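You operate a simulated robot arm through the tools that you are given. There is no shell and no other tool. Be economical: measure what you need, move in short steps, check, and stop when the job is done.

Carry out the task below with a simulated two-armed robot. There is one attempt and no reset: what you move stays moved.

## Task
Lift the sleeve board to the station end with both hands and press the blue cuff on it.
Fine: no scorch; iron back on the station, then switch off; dials no higher.

The check looks at the end state, three seconds after you hand in, the way a careful person would. Anything else that was tipped, shoved, dropped, spilled or broken makes it a failure.

## Robot
Two 7-joint arms with two-finger parallel grippers on one trunk, on a base that drives. Base frame: it is fixed to the floor where the robot stands at the start and does not move with it; the origin is under the middle of the robot, x ahead of it, y to its left, z up. Readings come in m, degrees, newtons and seconds.
The left shoulder is at the start at [0.05, 0.168, 1.182], the right one opposite. With the tool pointing down near the work surface each hand reaches from about 0.1 to 0.66 m from the robot's upright axis, wherever it stands, measured 20 degrees to its own side. Places, roughly: rest on the steam station [0.5, -1.3, 1]; station end of the ironing board [0.5, -0.7, 0.9]; station switch [0.5, -1.2, 1]; top of the sleeve board [0.5, -0.1, 1]. Payload 1.57 kg a hand.
Tool frame (each hand has its own): the origin (TCP) lies between the finger pads and is the grasp point; the fingertips stand 0.03 m ahead of it; z points along the fingers, y is the line along which they close. The gripper opens to 0.08 m. The fingers are 0.017 m wide and 0.012 m thick; the gripper's body (0.04 by 0.082 m) begins 0.08 m behind the TCP.
Orientation is that of the tool frame in the base frame, as [roll, pitch, yaw] about the fixed x, y, z axes, in that order (R = Rz(yaw) Ry(pitch) Rx(roll)). With the fingers straight down and closing along the base's y, the tool's x points along the base's -x, its y along +y and its z along -z.

## Interface
- The arms move only by the tool nudge_tool. It takes "left_commands", "right_commands" or both (then of equal length, played together; a hand with none holds still); each is a list of rows, each a list of 3 entries, a list of its own where there are three numbers: the shift along the tool's x, y, z in m, then the turn, a rotation vector about the tool's x, y, z in degrees, then the opening, from 0 (shut) to 1 (fully open). In form: [[[x, y, z], [ax, ay, az], gripper], ...]. A call has 1 to 10 rows; each row shifts and turns the commanded pose from where the row before left it, along the tool's axes as they then stand. A row lasts 0.2 s, in which the tool goes at most 0.05 m and 8.6 degrees; a call with a longer step from one row to the next is refused whole, and so is a gripper value outside its range. Where a pose cannot be reached the arm comes as near as it can. A force on the tool above 40 N (or 10 N above the force at the start of the call, whichever is more), or a blocked arm, ends the call early, and 0.2 s more pass. The fingers move at their own pace (about 0.045 m/s each) and stop on an object; they squeeze with about 24 N. The grip force told is the motor's: it shows also when the fingers shut on nothing. Time passes only in rows, and 0.2 s behind the last, so rows that do not move let the fingers close. It gives the time, the measured TCP pose, the force on the tool (base axes), the opening and the grip force at its end, in the units of the frame above (readings bear some noise), with the torque about the TCP (base axes, N m) and any sound that the robot's microphone picked up.
- Cameras (640 x 400 px; columns grow to the right, rows downward): "scene" is now at [0.1331, 0.0047, 1.427]; the picture's right is [0.04, -1.00, 0.00], its down [-0.22, -0.01, -0.98] and it looks along [0.98, 0.04, -0.22] (base axes); focal length 214 px, centre (320, 200). "left" rides on the left gripper at [0.072, 0.007, -0.122] in its tool frame; the picture's right is [-0.09, 1.00, 0.00], its down [-0.84, -0.08, -0.54] and it looks along [-0.54, -0.05, 0.84] (tool axes); focal length 238 px, centre (320, 200). "right" rides on the right gripper at [0.072, -0.007, -0.122] in its tool frame; the picture's right is [0.09, 1.00, 0.00], its down [-0.84, 0.08, -0.54] and it looks along [-0.54, 0.05, 0.84] (tool axes); focal length 238 px, centre (320, 200). There is no depth. A picture from a camera that has moved, and an enlarged one, comes with that camera's place and axes in the base frame and with its lens.
- camera(camera): a new picture of that camera. The clock stands still meanwhile.
- raise_lower(by): slides the trunk up (or, below 0, down) by that many m; the arms and the scene camera ride with it, the base frame stays. It gives what a move gives, with no picture.
- drive_base(legs): drives the robot by 1 to 6 legs, each [ahead, left, turn to the left] in m, m and degrees, along the robot's own axes; the way and the turn of a leg run together, so that a leg with both is an arc; at most 1.5 m and 180 degrees a leg. The arms and the cameras ride along, it lands a little off, and it stops where it bumps. It gives what a move gives.
- head_to(pan, tilt): turns the head with the scene camera to pan (to the left, within 80 degrees either way) and tilt (down, from -29 to 69), counted from straight ahead of the robot. It gives what a move gives.
- inspect(camera, box): a new picture of the part [left, top, right, bottom] of that camera's present view, enlarged. The clock stands still meanwhile.
- close_job(): hands the job in; it is judged then, once.

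Go step by step. Nothing tells you exact positions but the pictures and the camera data: compare them with the known pose of the tool, close in by small moves and look again before you grip or let go. The budget is 120 turns and 92 pictures, counting those below and the enlarged ones. Unless the task says otherwise, let go and move clear before handing in, and close with one line.

The tools are called after "Request:" as name(argument=value, ...) on one line, values as JSON. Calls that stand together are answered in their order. nudge_tool: Moves the arms, as the interface text tells. Its arguments: {"type":"object","properties":{"left_commands":{"type":"array"},"right_commands":{"type":"array"}},"required":[]} The other tools are called the same way: raise_lower (by) slides the trunk up or down; drive_base (legs) drives the base; head_to (pan, tilt) turns the head that bears the scene camera; camera (camera) takes a picture; inspect (camera, box) takes an enlarged picture of a part of a camera's view; close_job () hands the job in.

At the start:

```text
clock: 0.0
left_position: [0.2832, -0.0406, 1.3765]
left_ee_rot: [-179.8, -0.1, -179.8]
left_wrist_force: [1.0, 0.0, 0.0]
left_wrist_torque: [-0.01, 0.03, 0.0]
left_grip_width: 0.08
left_grip_force: 0.1
right_position: [0.2768, -0.422, 1.3547]
right_ee_rot: [-179.9, 0.2, 180.0]
right_wrist_force: [0.4, 0.3, -0.2]
right_wrist_torque: [-0.01, -0.01, -0.01]
right_grip_width: 0.08
right_grip_force: 0.0
trunk travel left (down, up): [-0.35, 0.093]
robot x, y, heading: [0.0026, 0.0017, 0.2]
head pan, tilt: [-20.6, 10.9]
```

scene: 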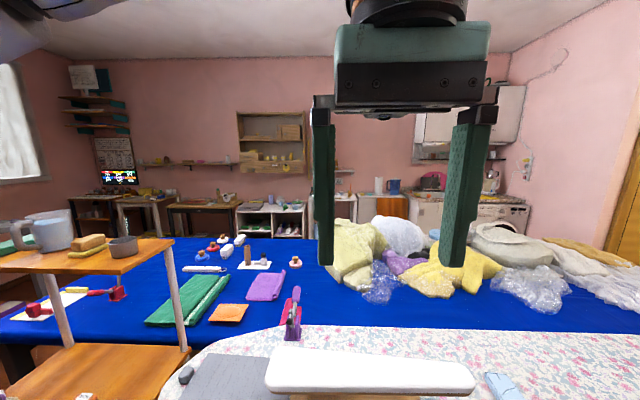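
right: 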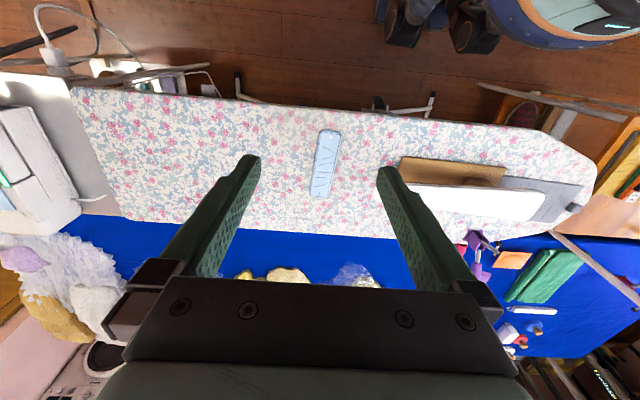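
left: 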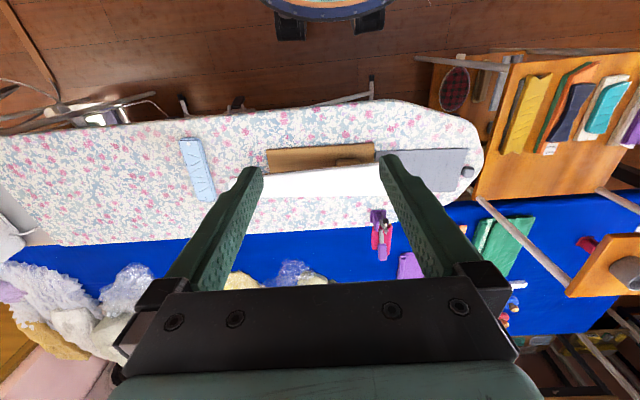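

I see the ironing board running along y, the sleeve board at its left end, the blue cuff in the middle and the steam station at the right end. I'll look more closely first.

Request:
head_to(pan=-10, tilt=50)

Request:
camera(camera="scene")

Request:
head_to(pan=-65, tilt=25)

Request:
camera(camera="scene")

```text
clock: 1.1
left_position: [0.2859, -0.041, 1.3725]
left_ee_rot: [-179.7, -1.1, -179.9]
left_wrist_force: [-0.6, -0.3, 0.3]
left_wrist_torque: [0.01, 0.0, 0.04]
left_grip_width: 0.0798
left_grip_force: 0.0
right_position: [0.2765, -0.4233, 1.3556]
right_ee_rot: [-180.0, 0.2, 180.0]
right_wrist_force: [-0.3, -0.1, -0.3]
right_wrist_torque: [-0.03, 0.0, -0.05]
right_grip_width: 0.0801
right_grip_force: 0.1
trunk travel left (down, up): [-0.35, 0.093]
robot x, y, heading: [0.0025, 0.001, -0.1]
head pan, tilt: [-10.0, 50.0]
```

```text
88 pictures are left
camera scene: at [0.1333, 0.0027, 1.4199], right [0.02, -1.0, 0.0], down [-0.29, 0.0, -0.96], along [0.96, 0.01, -0.29], focal length 214 px, centre (320, 200)
```

scene: 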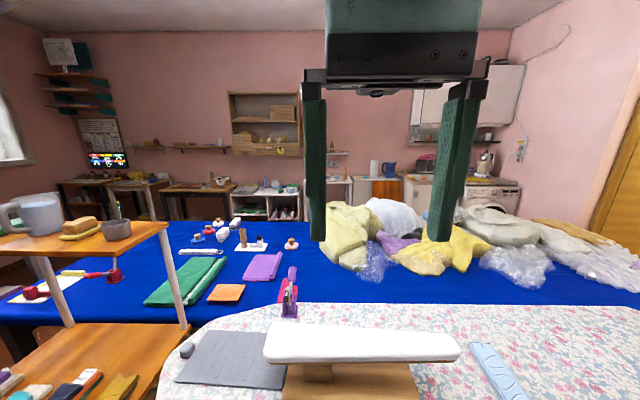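

```text
clock: 2.3
left_position: [0.2859, -0.042, 1.373]
left_ee_rot: [-179.7, -1.1, -179.8]
left_wrist_force: [0.4, -0.2, 0.4]
left_wrist_torque: [0.01, 0.0, -0.01]
left_grip_width: 0.0799
left_grip_force: 0.1
right_position: [0.2778, -0.4224, 1.3554]
right_ee_rot: [180.0, 0.2, -179.9]
right_wrist_force: [-0.5, 1.4, 0.1]
right_wrist_torque: [-0.02, 0.0, 0.0]
right_grip_width: 0.08
right_grip_force: 0.1
trunk travel left (down, up): [-0.35, 0.093]
robot x, y, heading: [-0.0013, -0.0019, 0.1]
head pan, tilt: [-65.0, 25.0]
```

```text
87 pictures are left
camera scene: at [0.1332, 0.0029, 1.4188], right [0.02, -1.0, 0.0], down [-0.3, -0.01, -0.95], along [0.95, 0.02, -0.3], focal length 214 px, centre (320, 200)
```

scene: 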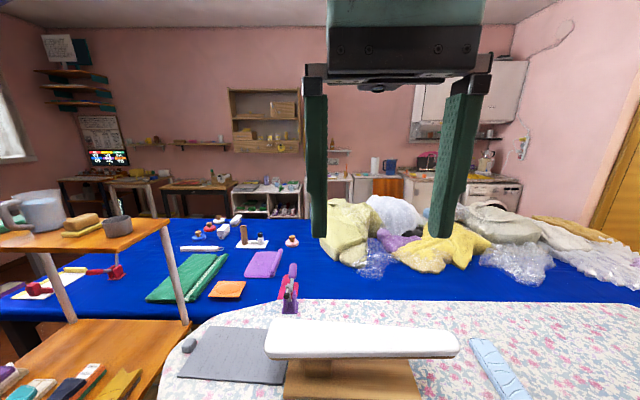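

The head reads as turned, but the camera's axes say it hardly moved. I'll check again after some time has passed.

Request:
nudge_tool(right_commands=[[[0, 0, 0], [0, 0, 0], 1], [[0, 0, 0], [0, 0, 0], 1], [[0, 0, 0], [0, 0, 0], 1], [[0, 0, 0], [0, 0, 0], 1], [[0, 0, 0], [0, 0, 0], 1]])

Request:
camera(camera="scene")

```text
clock: 3.5
left_position: [0.2853, -0.0413, 1.3731]
left_ee_rot: [-179.7, -1.0, -179.7]
left_wrist_force: [-0.7, 0.3, 0.0]
left_wrist_torque: [-0.01, -0.01, -0.01]
left_grip_width: 0.0798
left_grip_force: 0.2
right_position: [0.2765, -0.4225, 1.3559]
right_ee_rot: [180.0, 0.3, 179.9]
right_wrist_force: [-0.7, -0.5, -0.6]
right_wrist_torque: [-0.01, -0.01, -0.05]
right_grip_width: 0.0801
right_grip_force: 0.0
trunk travel left (down, up): [-0.35, 0.093]
robot x, y, heading: [-0.0007, -0.0005, -0.0]
head pan, tilt: [-65.0, 25.0]
```

```text
86 pictures are left
camera scene: at [0.1332, 0.0033, 1.418], right [0.02, -1.0, 0.0], down [-0.31, -0.01, -0.95], along [0.95, 0.02, -0.31], focal length 214 px, centre (320, 200)
```

scene: 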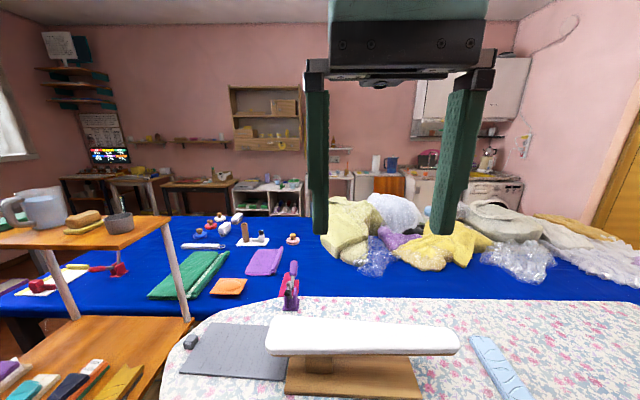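

The left hand shifted slightly when the head turned, so the head is probably pushing against the left arm. I'll put the head back, move the left arm forward and left, and try again.

Request:
head_to(pan=-20.6, tilt=10.9)

Request:
nudge_tool(left_commands=[[[-0.03, 0.03, 0], [0, 0, 0], 1], [[-0.03, 0.03, 0], [0, 0, 0], 1], [[-0.03, 0.03, 0], [0, 0, 0], 1], [[-0.01, 0.04, 0], [0, 0, 0], 1], [[0, 0.04, 0], [0, 0, 0], 1], [[0, 0.04, 0], [0, 0, 0], 1], [[0, 0.04, 0], [0, 0, 0], 1]])

Request:
head_to(pan=-20, tilt=50)

Request:
camera(camera="scene")

```text
clock: 4.6
left_position: [0.2842, -0.0422, 1.3756]
left_ee_rot: [-179.8, -0.4, -179.7]
left_wrist_force: [0.4, -0.7, -0.8]
left_wrist_torque: [-0.01, 0.02, 0.01]
left_grip_width: 0.08
left_grip_force: 0.1
right_position: [0.2766, -0.4224, 1.356]
right_ee_rot: [-180.0, 0.2, -179.9]
right_wrist_force: [-0.3, -0.8, 0.1]
right_wrist_torque: [-0.02, -0.02, -0.01]
right_grip_width: 0.0801
right_grip_force: 0.1
trunk travel left (down, up): [-0.35, 0.093]
robot x, y, heading: [-0.0012, 0.003, -0.1]
head pan, tilt: [-20.6, 10.9]
```

```text
clock: 6.2
left_position: [0.3803, 0.2108, 1.3751]
left_ee_rot: [-179.8, -0.2, -180.0]
left_wrist_force: [-0.2, 0.7, 0.0]
left_wrist_torque: [0.0, -0.01, -0.02]
left_grip_width: 0.0802
left_grip_force: 0.2
right_position: [0.2769, -0.4224, 1.3571]
right_ee_rot: [-180.0, 0.2, -180.0]
right_wrist_force: [-0.5, 0.2, 0.0]
right_wrist_torque: [0.0, -0.02, 0.04]
right_grip_width: 0.08
right_grip_force: 0.1
trunk travel left (down, up): [-0.35, 0.093]
robot x, y, heading: [0.0006, 0.0036, -0.1]
head pan, tilt: [-20.6, 10.9]
```

```text
clock: 7.3
left_position: [0.3811, 0.2095, 1.3761]
left_ee_rot: [-179.8, -0.2, -179.8]
left_wrist_force: [-0.1, -0.1, -0.7]
left_wrist_torque: [0.03, -0.01, 0.0]
left_grip_width: 0.08
left_grip_force: 0.0
right_position: [0.2771, -0.4226, 1.3557]
right_ee_rot: [179.9, 0.2, -180.0]
right_wrist_force: [0.1, 0.6, 0.2]
right_wrist_torque: [0.0, 0.0, 0.01]
right_grip_width: 0.0798
right_grip_force: 0.1
trunk travel left (down, up): [-0.35, 0.093]
robot x, y, heading: [-0.0012, 0.0033, 0.2]
head pan, tilt: [-20.0, 50.0]
```

```text
85 pictures are left
camera scene: at [0.1123, -0.0252, 1.3692], right [-0.34, -0.94, 0.0], down [-0.72, 0.26, -0.64], along [0.6, -0.22, -0.77], focal length 214 px, centre (320, 200)
```

scene: 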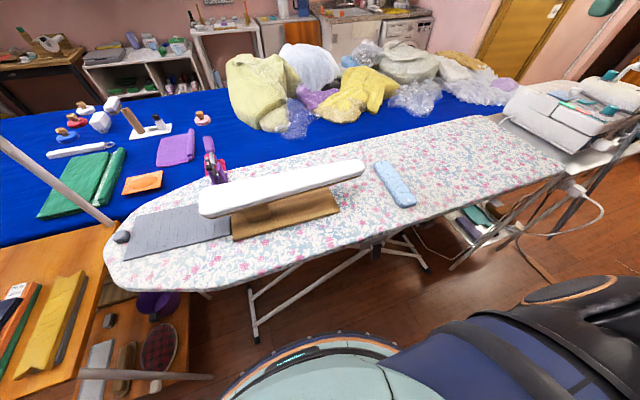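

The head works now. Next I'll look at the station and zoom in on the sleeve board.

Request:
inspect(camera="scene", box=[100, 120, 420, 300])

Request:
head_to(pan=-62, tilt=25)

Request:
camera(camera="scene")

```text
2.00 times, centred on (260, 210) of scene
camera zoom: at [0.1123, -0.0252, 1.3692], right [-0.34, -0.94, 0.0], down [-0.72, 0.26, -0.64], along [0.6, -0.22, -0.77], focal length 429 px, centre (440, 180)
```

zoom: 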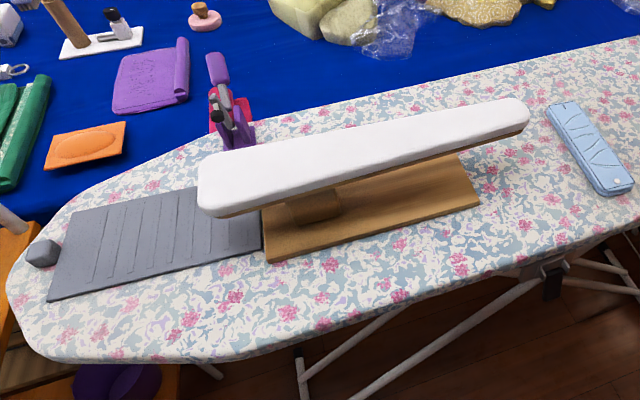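

```text
clock: 8.3
left_position: [0.3806, 0.2097, 1.3751]
left_ee_rot: [-179.8, -0.2, -179.8]
left_wrist_force: [-0.8, -0.9, 0.2]
left_wrist_torque: [-0.01, -0.01, 0.01]
left_grip_width: 0.08
left_grip_force: 0.0
right_position: [0.2775, -0.4234, 1.355]
right_ee_rot: [179.9, 0.2, -180.0]
right_wrist_force: [0.1, -0.7, -0.4]
right_wrist_torque: [0.02, 0.01, 0.02]
right_grip_width: 0.0798
right_grip_force: 0.2
trunk travel left (down, up): [-0.35, 0.093]
robot x, y, heading: [0.0019, -0.0016, -0.3]
head pan, tilt: [-62.0, 25.0]
```

```text
83 pictures are left
camera scene: at [0.0832, -0.0801, 1.4066], right [-0.88, -0.47, 0.0], down [-0.2, 0.37, -0.91], along [0.43, -0.8, -0.42], focal length 214 px, centre (320, 200)
```

scene: 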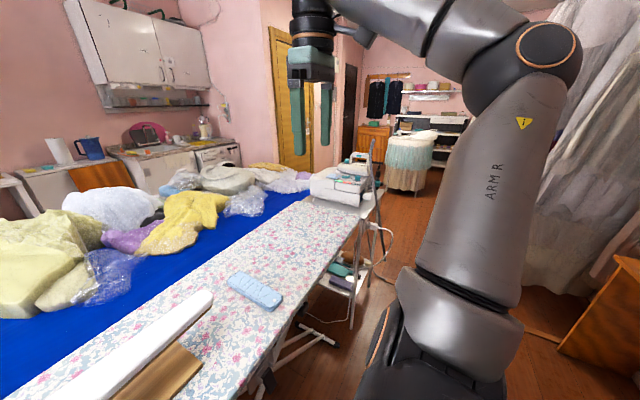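

Now I want a steep, close view of the sleeve board for measuring.

Request:
head_to(pan=-5, tilt=55)

Request:
inspect(camera="scene", box=[160, 50, 480, 250])

Request:
camera(camera="left")

Request:
camera(camera="right")

```text
clock: 9.6
left_position: [0.3808, 0.2082, 1.3754]
left_ee_rot: [-179.8, -0.2, -179.8]
left_wrist_force: [-0.1, -0.1, -0.2]
left_wrist_torque: [0.0, -0.01, 0.0]
left_grip_width: 0.0803
left_grip_force: 0.1
right_position: [0.2779, -0.4219, 1.3544]
right_ee_rot: [-180.0, 0.2, 180.0]
right_wrist_force: [-0.1, -0.7, 0.0]
right_wrist_torque: [-0.03, 0.01, -0.01]
right_grip_width: 0.08
right_grip_force: 0.1
trunk travel left (down, up): [-0.35, 0.093]
robot x, y, heading: [0.0002, -0.0003, -0.2]
head pan, tilt: [-5.0, 55.0]
```

```text
2.00 times, centred on (320, 150) of scene
camera zoom: at [0.1117, -0.0051, 1.3627], right [-0.09, -1.0, 0.0], down [-0.82, 0.07, -0.57], along [0.57, -0.05, -0.82], focal length 429 px, centre (320, 300)
```

zoom: 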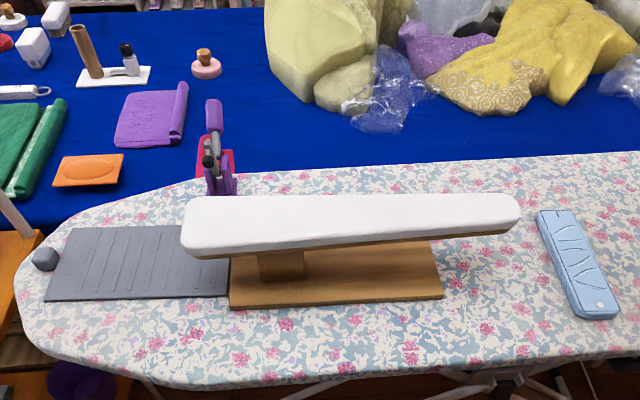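

```text
81 pictures are left
camera left: at [0.3098, 0.2171, 1.4979], right [0.09, 1.0, 0.0], down [0.84, -0.07, 0.54], along [0.54, -0.05, -0.84], focal length 238 px, centre (320, 200)
```

left: 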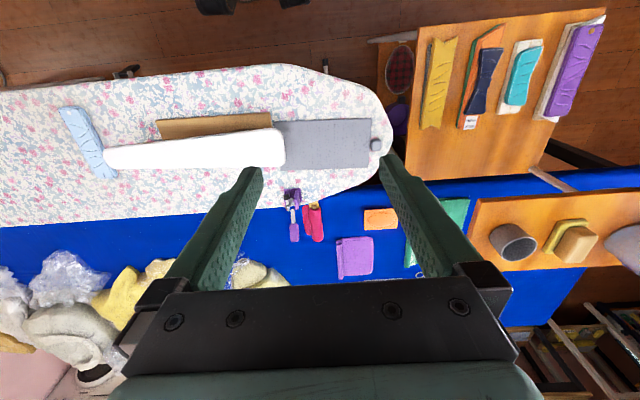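

```text
80 pictures are left
camera right: at [0.2049, -0.428, 1.4759], right [-0.09, 1.0, 0.0], down [0.84, 0.08, 0.54], along [0.54, 0.05, -0.84], focal length 238 px, centre (320, 200)
```

right: 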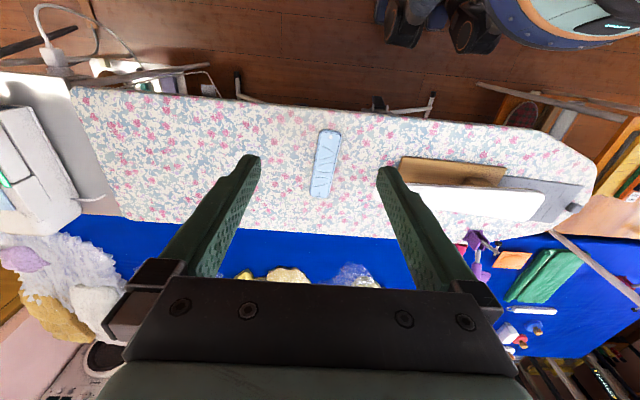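

The sleeve board's top is about 0.05–0.07 m wide, centred near x≈0.465, running from y≈0.11 to −0.26 with its top at z≈1.02. I'll centre the base on it, bring both hands above the ends and turn them to close along x.

Request:
drive_base(legs=[[0, -0.065, 0]])

Request:
nudge_tool(left_commands=[[[-0.0112, -0.009, 0.02], [0, 0, 0], 1], [[-0.0112, -0.009, 0.02], [0, 0, 0], 1], [[-0.0112, -0.009, 0.02], [0, 0, 0], 1], [[-0.0112, -0.009, 0.02], [0, 0, 0], 1], [[-0.0112, -0.009, 0.02], [0, 0, 0], 1], [[-0.0112, -0.009, 0.02], [0, 0, 0], 1], [[-0.0112, -0.009, 0.02], [0, 0, 0], 1], [[-0.0112, -0.009, 0.02], [0, 0, 0], 1]], right_commands=[[[-0.0228, 0.0353, 0.018], [0, 0, 0], 1], [[-0.0228, 0.0353, 0.018], [0, 0, 0], 1], [[-0.0228, 0.0353, 0.018], [0, 0, 0], 1], [[-0.0228, 0.0353, 0.018], [0, 0, 0], 1], [[-0.0228, 0.0353, 0.018], [0, 0, 0], 1], [[-0.0228, 0.0353, 0.018], [0, 0, 0], 1], [[-0.0228, 0.0353, 0.018], [0, 0, 0], 1], [[-0.0228, 0.0353, 0.018], [0, 0, 0], 1]])

Request:
nudge_tool(left_commands=[[[0, 0, 0], [0, 0, 8.5], 1], [[0, 0, 0], [0, 0, 8.5], 1], [[0, 0, 0], [0, 0, 8.5], 1], [[0, 0, 0], [0, 0, 8.5], 1], [[0, 0, 0], [0, 0, 8.5], 1], [[0, 0, 0], [0, 0, 8.5], 1], [[0, 0, 0], [0, 0, 8.5], 1], [[0, 0, 0], [0, 0, 8.5], 1], [[0, 0, 0], [0, 0, 8.5], 1], [[0, 0, 0], [0, 0, 8.5], 1]], right_commands=[[[0, 0, 0], [0, 0, -8.5], 1], [[0, 0, 0], [0, 0, -8.5], 1], [[0, 0, 0], [0, 0, -8.5], 1], [[0, 0, 0], [0, 0, -8.5], 1], [[0, 0, 0], [0, 0, -8.5], 1], [[0, 0, 0], [0, 0, -8.5], 1], [[0, 0, 0], [0, 0, -8.5], 1], [[0, 0, 0], [0, 0, -8.5], 1], [[0, 0, 0], [0, 0, -8.5], 1], [[0, 0, 0], [0, 0, -8.5], 1]])

Request:
camera(camera="left")

Request:
camera(camera="right")

```text
clock: 10.9
left_position: [0.3808, 0.1448, 1.3752]
left_ee_rot: [-179.8, -0.2, -179.8]
left_wrist_force: [-0.7, 0.8, 0.3]
left_wrist_torque: [0.03, -0.01, 0.01]
left_grip_width: 0.0797
left_grip_force: 0.0
right_position: [0.2757, -0.4879, 1.3544]
right_ee_rot: [180.0, 0.3, -180.0]
right_wrist_force: [-0.1, 0.5, 0.1]
right_wrist_torque: [0.03, 0.02, 0.04]
right_grip_width: 0.0799
right_grip_force: 0.1
trunk travel left (down, up): [-0.35, 0.093]
robot x, y, heading: [0.0024, -0.0681, 0.1]
head pan, tilt: [-5.0, 55.0]
```

```text
clock: 12.7
left_position: [0.4703, 0.0736, 1.2144]
left_ee_rot: [-179.7, -0.1, -179.8]
left_wrist_force: [0.4, -0.3, -0.2]
left_wrist_torque: [0.01, -0.02, 0.01]
left_grip_width: 0.0797
left_grip_force: 0.0
right_position: [0.4361, -0.2362, 1.2153]
right_ee_rot: [179.9, 0.4, 179.5]
right_wrist_force: [-0.7, -0.5, 0.6]
right_wrist_torque: [0.01, -0.01, -0.02]
right_grip_width: 0.0798
right_grip_force: 0.1
right hand out of reach, approached as far as the arm can: row 7, 8
trunk travel left (down, up): [-0.35, 0.093]
robot x, y, heading: [-0.0009, -0.0689, 0.0]
head pan, tilt: [-5.0, 55.0]
```

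```text
clock: 14.9
left_position: [0.3268, 0.0121, 1.1683]
left_ee_rot: [-179.8, 0.3, 95.4]
left_wrist_force: [-0.1, 0.0, -0.3]
left_wrist_torque: [0.01, 0.03, -0.02]
left_grip_width: 0.0801
left_grip_force: 0.0
left hand out of reach, approached as far as the arm can: row 6, 7, 8, 9, 10
right_position: [0.4398, -0.2395, 1.2144]
right_ee_rot: [-179.7, 0.2, -94.9]
right_wrist_force: [0.0, -0.4, 0.1]
right_wrist_torque: [0.01, 0.03, -0.02]
right_grip_width: 0.0803
right_grip_force: 0.1
trunk travel left (down, up): [-0.35, 0.093]
robot x, y, heading: [0.0016, -0.0658, 0.1]
head pan, tilt: [-5.0, 55.0]
```

```text
79 pictures are left
camera left: at [0.3279, 0.0851, 1.2902], right [1.0, 0.0, 0.0], down [0.0, -0.84, 0.55], along [0.0, -0.55, -0.84], focal length 238 px, centre (320, 200)
```

left: 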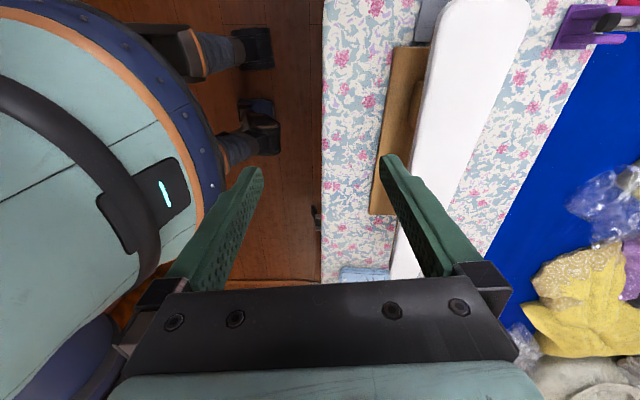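

```text
78 pictures are left
camera right: at [0.4387, -0.311, 1.3366], right [-1.0, -0.01, 0.0], down [-0.01, 0.84, 0.54], along [0.0, 0.54, -0.84], focal length 238 px, centre (320, 200)
```

right: 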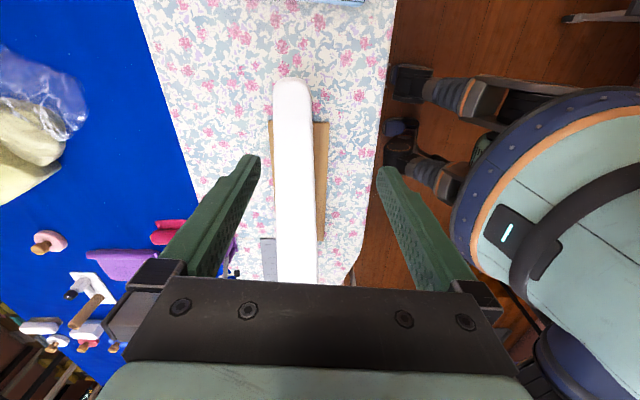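

The left hand ran out of reach at this height. Raising the trunk puts the work lower relative to the shoulders, so I'll do that and then bring both hands down and forward.

Request:
raise_lower(by=0.09)

Request:
nudge_tool(left_commands=[[[0, 0, 0.03], [0, 0, -2], 1], [[0, 0, 0.03], [0, 0, -2], 1], [[0, 0, 0.03], [0, 0, -2], 1], [[0, 0, 0], [0, 0, -2], 1]], right_commands=[[[0, 0, 0.03], [0, 0, 1], 1], [[0, 0, 0.03], [0, 0, 1], 1], [[0, 0, 0.03], [0, 0, 0], 1], [[0, 0, 0.02], [0, 0, 0], 1]])

```text
clock: 16.1
left_position: [0.328, 0.0125, 1.2591]
left_ee_rot: [-179.8, 0.2, 95.3]
left_wrist_force: [-0.1, -0.2, -0.1]
left_wrist_torque: [-0.03, -0.04, -0.02]
left_grip_width: 0.0799
left_grip_force: 0.0
right_position: [0.4391, -0.2397, 1.3053]
right_ee_rot: [-179.8, 0.1, -94.9]
right_wrist_force: [-0.2, 0.1, -0.7]
right_wrist_torque: [-0.02, 0.0, 0.01]
right_grip_width: 0.08
right_grip_force: 0.0
trunk travel left (down, up): [-0.44, 0.003]
robot x, y, heading: [0.0, -0.0659, 0.1]
head pan, tilt: [-5.0, 55.0]
```

```text
clock: 17.1
left_position: [0.3277, 0.0117, 1.169]
left_ee_rot: [-179.7, 0.2, 103.4]
left_wrist_force: [-0.1, -1.0, -0.7]
left_wrist_torque: [-0.04, -0.01, -0.01]
left_grip_width: 0.08
left_grip_force: 0.1
right_position: [0.4396, -0.2381, 1.1963]
right_ee_rot: [-179.8, 0.1, -96.9]
right_wrist_force: [0.3, -0.9, -0.2]
right_wrist_torque: [-0.01, -0.03, 0.0]
right_grip_width: 0.0801
right_grip_force: 0.1
trunk travel left (down, up): [-0.44, 0.003]
robot x, y, heading: [-0.0003, -0.0647, 0.3]
head pan, tilt: [-5.0, 55.0]
```

Request:
nudge_tool(left_commands=[[[0, 0, 0.01], [0, 0, 8], 1], [[0, 0, 0.01], [0, 0, 8], 1], [[0.018, 0.0355, 0], [0, 0, 0], 1], [[0.018, 0.0355, 0], [0, 0, 0], 1], [[0.018, 0.0355, 0], [0, 0, 0], 1], [[0.018, 0.0355, 0.01], [0, 0, 0], 1]], right_commands=[[[0, 0, 0.015], [0, 0, -4.4], 1], [[0, 0, 0.02], [0, 0, 0], 1], [[-0.01, -0.007, 0.02], [0, 0, 0], 1], [[-0.01, -0.007, 0.01], [0, 0, 0], 1], [[-0.01, -0.007, 0], [0, 0, 0], 1], [[-0.009, -0.007, 0], [0, 0, 0], 1]])

Request:
camera(camera="left")

Request:
camera(camera="right")

```text
clock: 18.5
left_position: [0.315, 0.023, 1.1682]
left_ee_rot: [-179.9, 0.3, 91.5]
left_wrist_force: [0.1, 0.0, -0.2]
left_wrist_torque: [0.0, 0.01, -0.03]
left_grip_width: 0.0801
left_grip_force: 0.2
left hand out of reach, approached as far as the arm can: row 2, 3, 4, 5, 6
right_position: [0.4588, -0.2146, 1.1322]
right_ee_rot: [-179.7, 0.2, -92.7]
right_wrist_force: [-0.2, 0.1, 0.1]
right_wrist_torque: [0.03, -0.01, -0.02]
right_grip_width: 0.08
right_grip_force: 0.1
right hand out of reach, approached as far as the arm can: row 5, 6
trunk travel left (down, up): [-0.44, 0.003]
robot x, y, heading: [0.0036, -0.0633, 0.1]
head pan, tilt: [-5.0, 55.0]
```

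```text
77 pictures are left
camera left: at [0.3199, 0.0956, 1.2892], right [1.0, -0.06, 0.0], down [-0.05, -0.84, 0.55], along [-0.04, -0.54, -0.84], focal length 238 px, centre (320, 200)
```

left: 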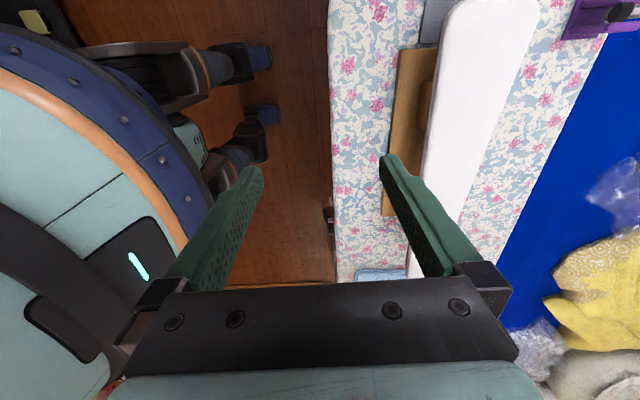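

```text
76 pictures are left
camera right: at [0.4611, -0.2858, 1.2527], right [-1.0, -0.05, -0.01], down [-0.04, 0.84, 0.54], along [-0.02, 0.54, -0.84], focal length 238 px, centre (320, 200)
```

right: 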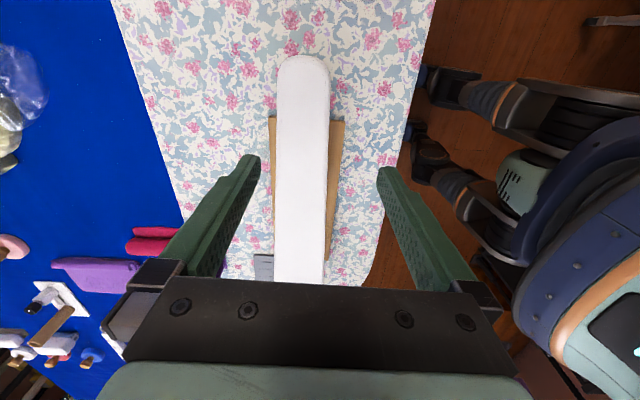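

The left hand is limited when it reaches inward. I'll swing it out to its own side first, then forward and down.

Request:
nudge_tool(left_commands=[[[0.04, 0, 0], [0, 0, 0], 1], [[0.04, 0, 0], [0, 0, 0], 1], [[0.04, 0.01, 0], [0, 0, 0], 1], [[0.01, 0.04, 0], [0, 0, 0], 1], [[0, 0.04, 0.01], [0, 0, 0], 1], [[0, 0.04, 0.02], [0, 0, 0], 1], [[0, 0.03, 0.02], [0, 0, 0], 1]])

```text
clock: 20.1
left_position: [0.2895, 0.0697, 1.1582]
left_ee_rot: [180.0, 0.2, 91.6]
left_wrist_force: [0.5, -0.5, 0.0]
left_wrist_torque: [0.0, -0.02, 0.0]
left_grip_width: 0.0797
left_grip_force: 0.1
left hand out of reach, approached as far as the arm can: row 1, 2, 3, 4, 5, 6, 7
right_position: [0.4587, -0.2136, 1.1315]
right_ee_rot: [-179.7, 0.2, -92.6]
right_wrist_force: [-0.6, 0.5, -0.6]
right_wrist_torque: [0.01, 0.0, 0.03]
right_grip_width: 0.08
right_grip_force: 0.2
trunk travel left (down, up): [-0.44, 0.003]
robot x, y, heading: [0.0009, -0.0647, 0.0]
head pan, tilt: [-5.0, 55.0]
```

The yaw itself seems to hit a wrist limit, so I'll turn the left hand the other way round, since a half-turn closes along the same line.

Request:
nudge_tool(left_commands=[[[0, 0, 0], [0, 0, -8.5], 1], [[0, 0, 0], [0, 0, -8.5], 1], [[0, 0, 0], [0, 0, -8.5], 1], [[0, 0, 0], [0, 0, -8.5], 1], [[0, 0, 0], [0, 0, -8.5], 1], [[0, 0, 0], [0, 0, -8.5], 1], [[0, 0, 0], [0, 0, -8.5], 1], [[0, 0, 0], [0, 0, -8.5], 1], [[0, 0, 0], [0, 0, -8.5], 1], [[0, 0, 0], [0, 0, -8.5], 1]])

Request:
nudge_tool(left_commands=[[[0, 0, 0], [0, 0, -8.5], 1], [[0, 0, 0], [0, 0, -8.5], 1], [[0, 0, 0], [0, 0, -8.5], 1], [[0, 0, 0], [0, 0, -8.5], 1], [[0, 0, 0], [0, 0, -8.5], 1], [[0, 0, 0], [0, 0, -8.5], 1], [[0, 0, 0], [0, 0, -8.5], 1], [[0, 0, 0], [0, 0, -8.5], 1], [[0, 0, 0], [0, 0, -8.5], 1], [[0, 0, 0], [0, 0, -8.5], 1]])

```text
clock: 22.3
left_position: [0.2893, 0.0681, 1.158]
left_ee_rot: [-179.7, 0.0, 176.9]
left_wrist_force: [-0.4, -1.5, -0.3]
left_wrist_torque: [0.02, 0.01, 0.03]
left_grip_width: 0.0797
left_grip_force: 0.0
right_position: [0.4582, -0.2148, 1.132]
right_ee_rot: [-179.7, 0.2, -92.5]
right_wrist_force: [0.3, 0.4, 0.2]
right_wrist_torque: [0.0, 0.01, 0.03]
right_grip_width: 0.0799
right_grip_force: 0.1
trunk travel left (down, up): [-0.44, 0.003]
robot x, y, heading: [0.0013, -0.0675, 0.2]
head pan, tilt: [-5.0, 55.0]
```

```text
clock: 24.5
left_position: [0.2887, 0.0691, 1.1584]
left_ee_rot: [-179.9, -0.2, -98.3]
left_wrist_force: [-0.3, -1.1, -0.3]
left_wrist_torque: [0.01, -0.04, 0.0]
left_grip_width: 0.0803
left_grip_force: 0.0
right_position: [0.4583, -0.2148, 1.1321]
right_ee_rot: [-179.7, 0.3, -92.6]
right_wrist_force: [0.0, -0.1, 0.3]
right_wrist_torque: [0.01, 0.0, -0.01]
right_grip_width: 0.0802
right_grip_force: 0.0
trunk travel left (down, up): [-0.44, 0.003]
robot x, y, heading: [-0.0011, -0.0631, 0.1]
head pan, tilt: [-5.0, 55.0]
```

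Request:
nudge_tool(left_commands=[[[0, 0, 0], [0, 0, -5.8], 1], [[-0.004, -0.038, 0.006], [0, 0, 0], 1], [[-0.004, -0.038, 0.006], [0, 0, 0], 1], [[-0.004, -0.038, 0.006], [0, 0, 0], 1], [[-0.004, -0.038, 0.006], [0, 0, 0], 1], [[-0.004, -0.038, 0.006], [0, 0, 0], 1]], right_commands=[[[0, 0, 0.01], [0, 0, 0], 1], [[0, 0, 0.01], [0, 0, 0], 1], [[0, -0.004, 0.01], [0, 0, 0], 1], [[0, -0.004, 0], [0, 0, 0], 1], [[0, -0.004, 0], [0, 0, 0], 1], [[0, 0, 0], [0, 0, 0], 1]])

Request:
camera(camera="left")

Request:
camera(camera="right")

```text
clock: 25.9
left_position: [0.4802, 0.0784, 1.127]
left_ee_rot: [179.8, -0.1, -92.6]
left_wrist_force: [0.3, 0.6, 0.5]
left_wrist_torque: [-0.01, 0.0, -0.01]
left_grip_width: 0.08
left_grip_force: 0.1
right_position: [0.465, -0.2247, 1.1031]
right_ee_rot: [-179.9, 0.2, -92.7]
right_wrist_force: [0.6, 0.1, -0.6]
right_wrist_torque: [0.0, 0.01, -0.01]
right_grip_width: 0.0799
right_grip_force: 0.0
right hand out of reach, approached as far as the arm can: row 3, 5
trunk travel left (down, up): [-0.44, 0.003]
robot x, y, heading: [0.0005, -0.0623, -0.0]
head pan, tilt: [-5.0, 55.0]
```

```text
75 pictures are left
camera left: at [0.471, 0.0094, 1.2502], right [-0.99, 0.14, 0.0], down [0.12, 0.83, 0.54], along [0.07, 0.53, -0.84], focal length 238 px, centre (320, 200)
```

left: 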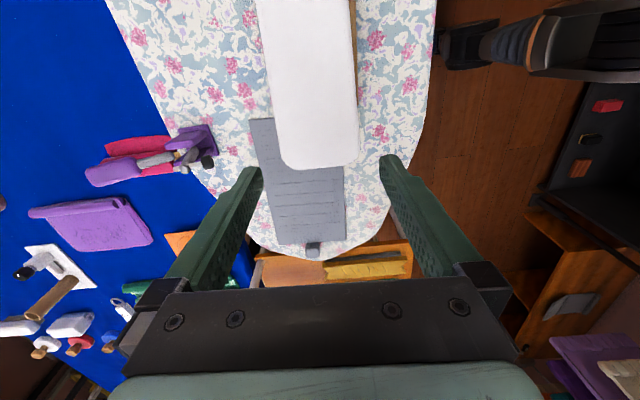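

```text
74 pictures are left
camera right: at [0.4678, -0.2957, 1.2244], right [-1.0, -0.05, 0.0], down [-0.04, 0.84, 0.54], along [-0.02, 0.54, -0.84], focal length 238 px, centre (320, 200)
```

right: 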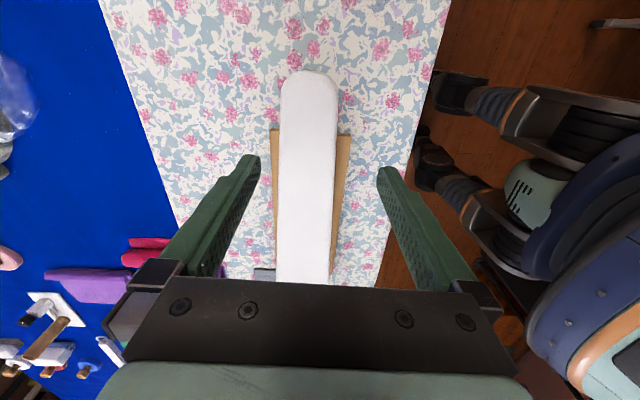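

The wide end looks nearly as wide as my opening, so I'll grip further in: left hand at y≈0.025, right hand near the narrow tip. I'll lower both so the tips are just above the top and compare widths directly.

Request:
nudge_tool(left_commands=[[[0.018, -0.0012, 0.015], [0, 0, -1.3], 1], [[0.018, -0.0012, 0.015], [0, 0, 0], 1], [[0.017, -0.0012, 0.015], [0, 0, 0], 1], [[0, 0, 0.012], [0, 0, 0], 1], [[0, 0, 0], [0, 0, 0], 1]], right_commands=[[[0, 0, 0.015], [0, 0, -1.3], 1], [[0, 0, 0.015], [0, 0, 0], 1], [[0, -0.004, 0.01], [0, 0, 0], 1], [[0, -0.004, 0], [0, 0, 0], 1], [[0, -0.003, 0], [0, 0, 0], 1]])

Request:
inspect(camera="left", box=[200, 20, 440, 300])

Request:
inspect(camera="right", box=[200, 20, 440, 300])

```text
clock: 27.1
left_position: [0.4823, 0.0274, 1.0719]
left_ee_rot: [-180.0, -0.2, -91.3]
left_wrist_force: [-0.2, -0.5, 0.8]
left_wrist_torque: [-0.01, -0.01, 0.04]
left_grip_width: 0.0799
left_grip_force: 0.1
right_position: [0.4646, -0.2367, 1.0697]
right_ee_rot: [-179.7, 0.2, -91.3]
right_wrist_force: [0.2, -0.2, -0.6]
right_wrist_torque: [0.0, -0.03, 0.01]
right_grip_width: 0.0801
right_grip_force: 0.1
right hand out of reach, approached as far as the arm can: row 1, 2, 3, 5
trunk travel left (down, up): [-0.44, 0.003]
robot x, y, heading: [-0.0014, -0.0673, -0.0]
head pan, tilt: [-5.0, 55.0]
```

```text
1.43 times, centred on (320, 160) of left
camera zoom: at [0.4753, -0.0441, 1.1939], right [-0.99, 0.11, 0.0], down [0.1, 0.84, 0.54], along [0.06, 0.54, -0.84], focal length 340 px, centre (320, 257)
```

zoom: 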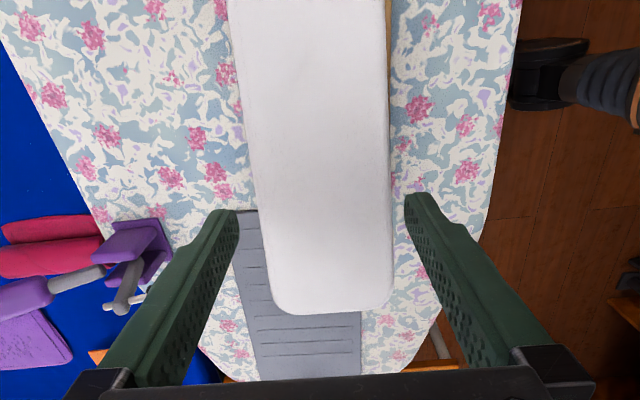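

```text
1.43 times, centred on (320, 160) of right
camera zoom: at [0.4702, -0.308, 1.1893], right [-1.0, -0.07, 0.0], down [-0.06, 0.84, 0.54], along [-0.03, 0.54, -0.84], focal length 340 px, centre (320, 257)
```

zoom: 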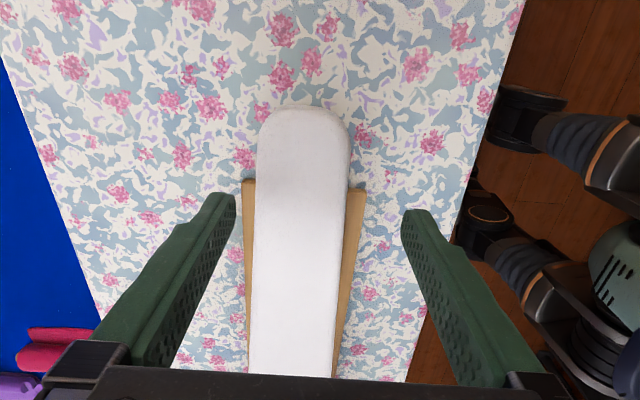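

At y≈0 the top is about 0.072 m wide, which fits, and near the tip it is about 0.047 m. I'll drive 3 cm left to ease the right arm's reach, then line the hands up at y≈0 and y≈−0.235.

Request:
drive_base(legs=[[0, 0.03, 0]])

```text
clock: 28.1
left_position: [0.4834, 0.0572, 1.0711]
left_ee_rot: [179.9, -0.3, -91.3]
left_wrist_force: [-0.5, -0.2, -0.2]
left_wrist_torque: [0.01, 0.0, 0.0]
left_grip_width: 0.08
left_grip_force: 0.1
right_position: [0.4654, -0.2059, 1.0685]
right_ee_rot: [-179.8, 0.0, -91.5]
right_wrist_force: [-0.3, -0.2, 0.4]
right_wrist_torque: [-0.03, -0.02, -0.02]
right_grip_width: 0.08
right_grip_force: 0.1
trunk travel left (down, up): [-0.44, 0.003]
robot x, y, heading: [0.0036, -0.0342, -0.3]
head pan, tilt: [-5.0, 55.0]
```

Request:
nudge_tool(left_commands=[[[0.02, 0, 0], [0, 0, 0], 1], [[0.02, 0, 0], [0, 0, 0], 1], [[0.017, 0.0007, 0], [0, 0, 0], 1], [[0, 0, 0.008], [0, 0, 0], 1], [[0, 0, 0], [0, 0, 0], 1]], right_commands=[[[0.015, 0, 0], [0, 0, 0], 1], [[0.014, -0.004, 0.002], [0, 0, 0], 1], [[0, -0.004, 0.003], [0, 0, 0], 1], [[0, -0.004, 0], [0, 0, 0], 1], [[0, 0, 0], [0, 0, 0], 1]])

Request:
inspect(camera="left", box=[200, 20, 440, 300])

Request:
inspect(camera="right", box=[200, 20, 440, 300])

```text
clock: 29.3
left_position: [0.4801, -0.0001, 1.0637]
left_ee_rot: [180.0, -0.2, -91.3]
left_wrist_force: [0.7, -0.3, 1.0]
left_wrist_torque: [0.01, 0.02, -0.02]
left_grip_width: 0.0801
left_grip_force: 0.0
right_position: [0.4763, -0.2351, 1.0644]
right_ee_rot: [-179.7, 0.1, -91.4]
right_wrist_force: [-0.5, 0.4, 0.3]
right_wrist_torque: [0.0, 0.03, 0.02]
right_grip_width: 0.08
right_grip_force: 0.1
trunk travel left (down, up): [-0.44, 0.003]
robot x, y, heading: [-0.0005, -0.0371, 0.2]
head pan, tilt: [-5.0, 55.0]
```

```text
1.43 times, centred on (320, 160) of left
camera zoom: at [0.4729, -0.0711, 1.1871], right [-0.99, 0.12, 0.0], down [0.1, 0.84, 0.54], along [0.06, 0.54, -0.84], focal length 340 px, centre (320, 257)
```

zoom: 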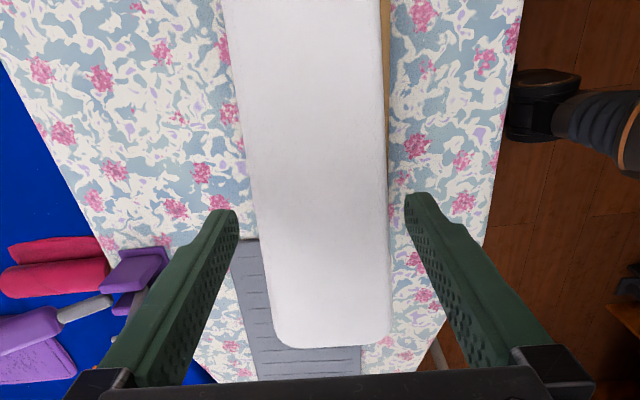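

```text
1.43 times, centred on (320, 160) of right
camera zoom: at [0.4811, -0.3069, 1.1844], right [-1.0, -0.07, -0.01], down [-0.06, 0.84, 0.54], along [-0.03, 0.54, -0.84], focal length 340 px, centre (320, 257)
```

zoom: 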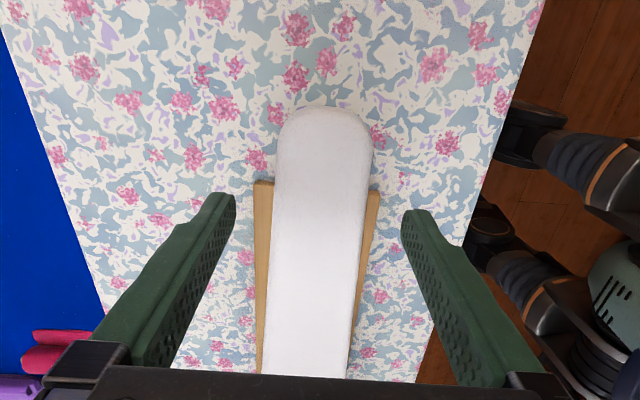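

Both hands are centred on the top within about 1 mm. Now lowering gently around the sides.

Request:
nudge_tool(left_commands=[[[0, 0, 0.015], [0, 0, 0], 1], [[0, 0, 0.01], [0, 0, 0], 1], [[0, 0, 0.005], [0, 0, 0], 1], [[0, 0, 0], [0, 0, 0], 1]], right_commands=[[[0, 0, 0.015], [0, 0, 0], 1], [[0, 0, 0.01], [0, 0, 0], 1], [[0, 0, 0.005], [0, 0, 0], 1], [[0, 0, 0], [0, 0, 0], 1]])

```text
clock: 30.3
left_position: [0.4819, -0.0018, 1.0334]
left_ee_rot: [179.8, -0.2, -91.3]
left_wrist_force: [-0.6, -0.7, -0.9]
left_wrist_torque: [0.0, -0.02, -0.05]
left_grip_width: 0.0798
left_grip_force: 0.1
right_position: [0.4762, -0.2352, 1.0342]
right_ee_rot: [-179.7, 0.1, -91.5]
right_wrist_force: [0.3, 0.8, 0.6]
right_wrist_torque: [-0.01, 0.02, 0.01]
right_grip_width: 0.0799
right_grip_force: 0.0
trunk travel left (down, up): [-0.44, 0.003]
robot x, y, heading: [-0.0003, -0.0342, -0.1]
head pan, tilt: [-5.0, 55.0]
```

Request:
inspect(camera="left", box=[220, 100, 420, 280])

```text
2.22 times, centred on (320, 190) of left
camera zoom: at [0.4733, -0.0714, 1.1563], right [-0.99, 0.11, 0.0], down [0.1, 0.84, 0.54], along [0.06, 0.54, -0.84], focal length 530 px, centre (320, 222)
```

zoom: 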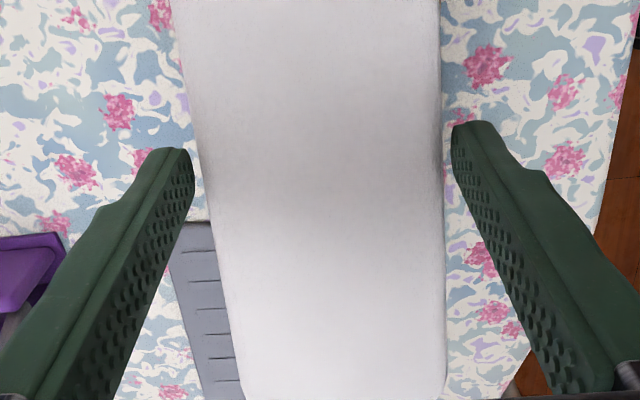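

The fingertips are clear on both sides; continuing down to grip depth.

Request:
nudge_tool(left_commands=[[[0, 0, 0.008], [0, 0, 0], 1], [[0, 0, 0.008], [0, 0, 0], 1], [[0, 0, 0.008], [0, 0, 0], 1], [[0, 0, 0.006], [0, 0, 0], 1], [[0, 0, 0], [0, 0, 0], 1]], right_commands=[[[0, 0, 0.008], [0, 0, 0], 1], [[0, 0, 0.008], [0, 0, 0], 1], [[0, 0, 0.008], [0, 0, 0], 1], [[0, 0, 0.006], [0, 0, 0], 1], [[0, 0, 0], [0, 0, 0], 1]])

Request:
camera(camera="left")

Request:
camera(camera="right")

```text
clock: 31.5
left_position: [0.4816, -0.0006, 1.0021]
left_ee_rot: [179.9, -0.3, -91.3]
left_wrist_force: [0.2, 0.5, -0.6]
left_wrist_torque: [-0.01, 0.02, -0.04]
left_grip_width: 0.0799
left_grip_force: 0.0
right_position: [0.4671, -0.2437, 1.0089]
right_ee_rot: [-179.6, 0.3, -91.4]
right_wrist_force: [0.0, -0.4, -0.1]
right_wrist_torque: [-0.01, 0.02, 0.0]
right_grip_width: 0.0799
right_grip_force: 0.0
right hand out of reach, approached as far as the arm can: row 2, 3
trunk travel left (down, up): [-0.44, 0.003]
robot x, y, heading: [-0.0017, -0.0362, -0.2]
head pan, tilt: [-5.0, 55.0]
```

```text
68 pictures are left
camera left: at [0.4737, -0.0714, 1.1255], right [-0.99, 0.12, 0.0], down [0.1, 0.84, 0.54], along [0.06, 0.54, -0.84], focal length 238 px, centre (320, 200)
```

left: 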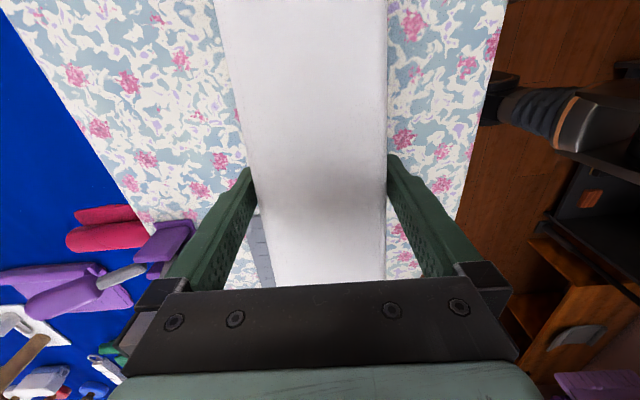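

```text
67 pictures are left
camera right: at [0.4723, -0.3151, 1.1297], right [-1.0, -0.07, -0.01], down [-0.06, 0.84, 0.54], along [-0.03, 0.54, -0.84], focal length 238 px, centre (320, 200)
```

right: 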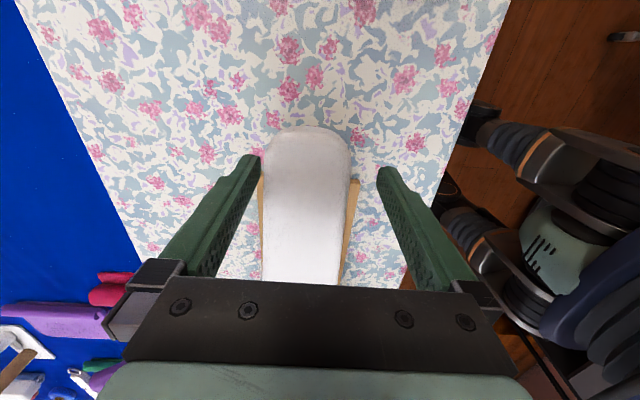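

The right wrist is near a limit here and drifted. As with the left, I'll lift it clear, turn it half a turn the other way and come back down.

Request:
nudge_tool(right_commands=[[[0, -0.004, -0.02], [0, 0, 0], 1], [[0, -0.004, -0.02], [0, 0, 0], 1], [[0, 0, -0.03], [0, 0, 0], 1], [[0, 0, -0.03], [0, 0, 0], 1], [[0, 0, 0], [0, 0, 8.5], 1], [[0, 0, 0], [0, 0, 8.5], 1], [[0, 0, 0], [0, 0, 8.5], 1], [[0, 0, 0], [0, 0, 8.5], 1], [[0, 0, 0], [0, 0, 8.5], 1], [[0, 0, 0], [0, 0, 8.5], 1]])

Request:
nudge_tool(right_commands=[[[0, 0, 0], [0, 0, 8.5], 1], [[0, 0, 0], [0, 0, 8.5], 1], [[0, 0, 0], [0, 0, 8.5], 1], [[0, 0, 0], [0, 0, 8.5], 1], [[0, 0, 0], [0, 0, 8.5], 1], [[0, 0, 0], [0, 0, 8.5], 1], [[0, 0, 0], [0, 0, 8.5], 1], [[0, 0, 0], [0, 0, 8.5], 1], [[0, 0, 0], [0, 0, 8.5], 1], [[0, 0, 0], [0, 0, 8.5], 1]])

Request:
nudge_tool(right_commands=[[[0, 0, 0], [0, 0, 8.5], 1], [[0, 0, 0], [0, 0, 8.5], 1], [[0, 0, 0], [0, 0, 8.5], 1], [[0, 0, 0], [0, 0, 8.5], 1], [[0, 0, 0], [0, 0, 8.5], 1]])

```text
clock: 33.7
left_position: [0.4815, 0.0004, 1.0022]
left_ee_rot: [179.9, -0.1, -91.2]
left_wrist_force: [0.4, -0.7, 0.1]
left_wrist_torque: [-0.01, -0.03, 0.04]
left_grip_width: 0.0798
left_grip_force: 0.0
right_position: [0.4785, -0.2429, 1.1091]
right_ee_rot: [-179.9, 0.3, -142.6]
right_wrist_force: [1.1, -0.2, 0.2]
right_wrist_torque: [0.01, -0.01, 0.02]
right_grip_width: 0.08
right_grip_force: 0.0
trunk travel left (down, up): [-0.44, 0.003]
robot x, y, heading: [0.0019, -0.033, 0.0]
head pan, tilt: [-5.0, 55.0]
```

```text
clock: 35.9
left_position: [0.4817, -0.0005, 1.0033]
left_ee_rot: [179.9, -0.2, -91.4]
left_wrist_force: [-0.1, 0.0, -0.1]
left_wrist_torque: [0.03, 0.01, 0.02]
left_grip_width: 0.08
left_grip_force: 0.1
right_position: [0.4781, -0.2416, 1.1084]
right_ee_rot: [179.7, 0.1, 132.5]
right_wrist_force: [-0.4, 0.3, -0.4]
right_wrist_torque: [-0.01, -0.03, 0.03]
right_grip_width: 0.0798
right_grip_force: 0.0
trunk travel left (down, up): [-0.44, 0.003]
robot x, y, heading: [-0.0006, -0.0352, -0.2]
head pan, tilt: [-5.0, 55.0]
```

```text
clock: 37.1
left_position: [0.4819, -0.0011, 1.0032]
left_ee_rot: [179.8, -0.2, -91.3]
left_wrist_force: [0.1, -0.1, -0.1]
left_wrist_torque: [-0.01, 0.01, -0.03]
left_grip_width: 0.0798
left_grip_force: 0.0
right_position: [0.4778, -0.242, 1.1082]
right_ee_rot: [179.7, -0.1, 89.9]
right_wrist_force: [0.1, 0.6, 0.0]
right_wrist_torque: [-0.01, -0.01, 0.04]
right_grip_width: 0.0798
right_grip_force: 0.0
trunk travel left (down, up): [-0.44, 0.003]
robot x, y, heading: [0.002, -0.0389, -0.1]
head pan, tilt: [-5.0, 55.0]
```

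Request:
nudge_tool(right_commands=[[[0, -0.001, 0.02], [0, 0, 1.2], 1], [[0, 0, 0.02], [0, 0, 0], 1], [[0, 0, 0.02], [0, 0, 0], 1], [[0, 0, 0.01], [0, 0, 0], 1], [[0, 0, 0.01], [0, 0, 0], 1], [[0, 0, 0.01], [0, 0, 0], 1], [[0, 0, 0.008], [0, 0, 0], 1], [[0, 0, 0.006], [0, 0, 0], 1], [[0, 0, 0], [0, 0, 0], 1]])

Request:
camera(camera="right")

```text
clock: 39.1
left_position: [0.4822, -0.0005, 1.0033]
left_ee_rot: [179.9, -0.2, -91.3]
left_wrist_force: [0.2, 0.1, -0.3]
left_wrist_torque: [0.02, 0.0, 0.01]
left_grip_width: 0.0801
left_grip_force: 0.1
right_position: [0.4718, -0.2479, 1.0094]
right_ee_rot: [179.7, -0.2, 88.9]
right_wrist_force: [0.4, -0.1, 0.1]
right_wrist_torque: [-0.01, -0.01, 0.01]
right_grip_width: 0.08
right_grip_force: 0.1
right hand out of reach, approached as far as the arm can: row 6, 7
trunk travel left (down, up): [-0.44, 0.003]
robot x, y, heading: [-0.0007, -0.0361, -0.2]
head pan, tilt: [-5.0, 55.0]
```

```text
66 pictures are left
camera right: at [0.466, -0.1749, 1.1304], right [1.0, 0.07, 0.01], down [0.06, -0.84, 0.54], along [0.04, -0.54, -0.84], focal length 238 px, centre (320, 200)
```

right: 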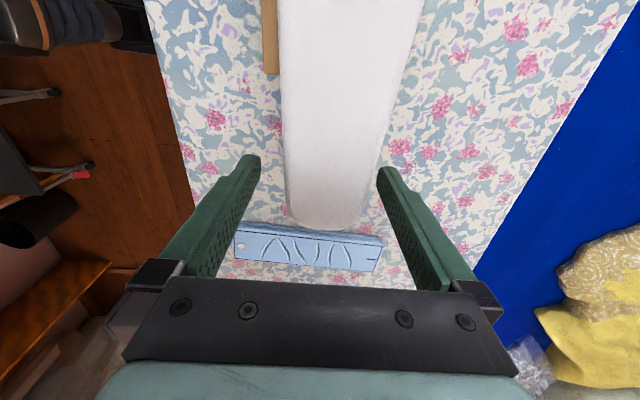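

The right hand bottoms out around z 1.01, which still surrounds the board's sides. I'll recentre it slightly, then close both hands.

Request:
nudge_tool(right_commands=[[[0, 0.002, -0.004], [0, 0, 0], 1], [[0, 0.003, 0], [0, 0, 0], 1], [[0, 0, 0], [0, 0, 0], 0], [[0, 0, 0], [0, 0, 0], 0], [[0, 0, 0], [0, 0, 0], 0], [[0, 0, 0], [0, 0, 0], 0], [[0, 0, 0], [0, 0, 0], 0]], left_commands=[[[0, 0, 0], [0, 0, 0], 1], [[0, 0, 0], [0, 0, 0], 1], [[0, 0, 0], [0, 0, 0], 0], [[0, 0, 0], [0, 0, 0], 0], [[0, 0, 0], [0, 0, 0], 0], [[0, 0, 0], [0, 0, 0], 0], [[0, 0, 0], [0, 0, 0], 0]])

```text
clock: 40.7
left_position: [0.4813, -0.0017, 1.0036]
left_ee_rot: [179.9, -0.3, -91.3]
left_wrist_force: [-4.8, 1.1, 2.1]
left_wrist_torque: [0.05, -0.01, -0.29]
left_grip_width: 0.0765
left_grip_force: 24.0
right_position: [0.476, -0.248, 1.0139]
right_ee_rot: [179.6, -0.2, 88.9]
right_wrist_force: [4.9, 0.1, -0.4]
right_wrist_torque: [-0.01, 0.03, -0.14]
right_grip_width: 0.0515
right_grip_force: 24.3
right hand out of reach, approached as far as the arm can: row 2
trunk travel left (down, up): [-0.44, 0.003]
robot x, y, heading: [-0.0029, -0.0352, -0.2]
head pan, tilt: [-5.0, 55.0]
```

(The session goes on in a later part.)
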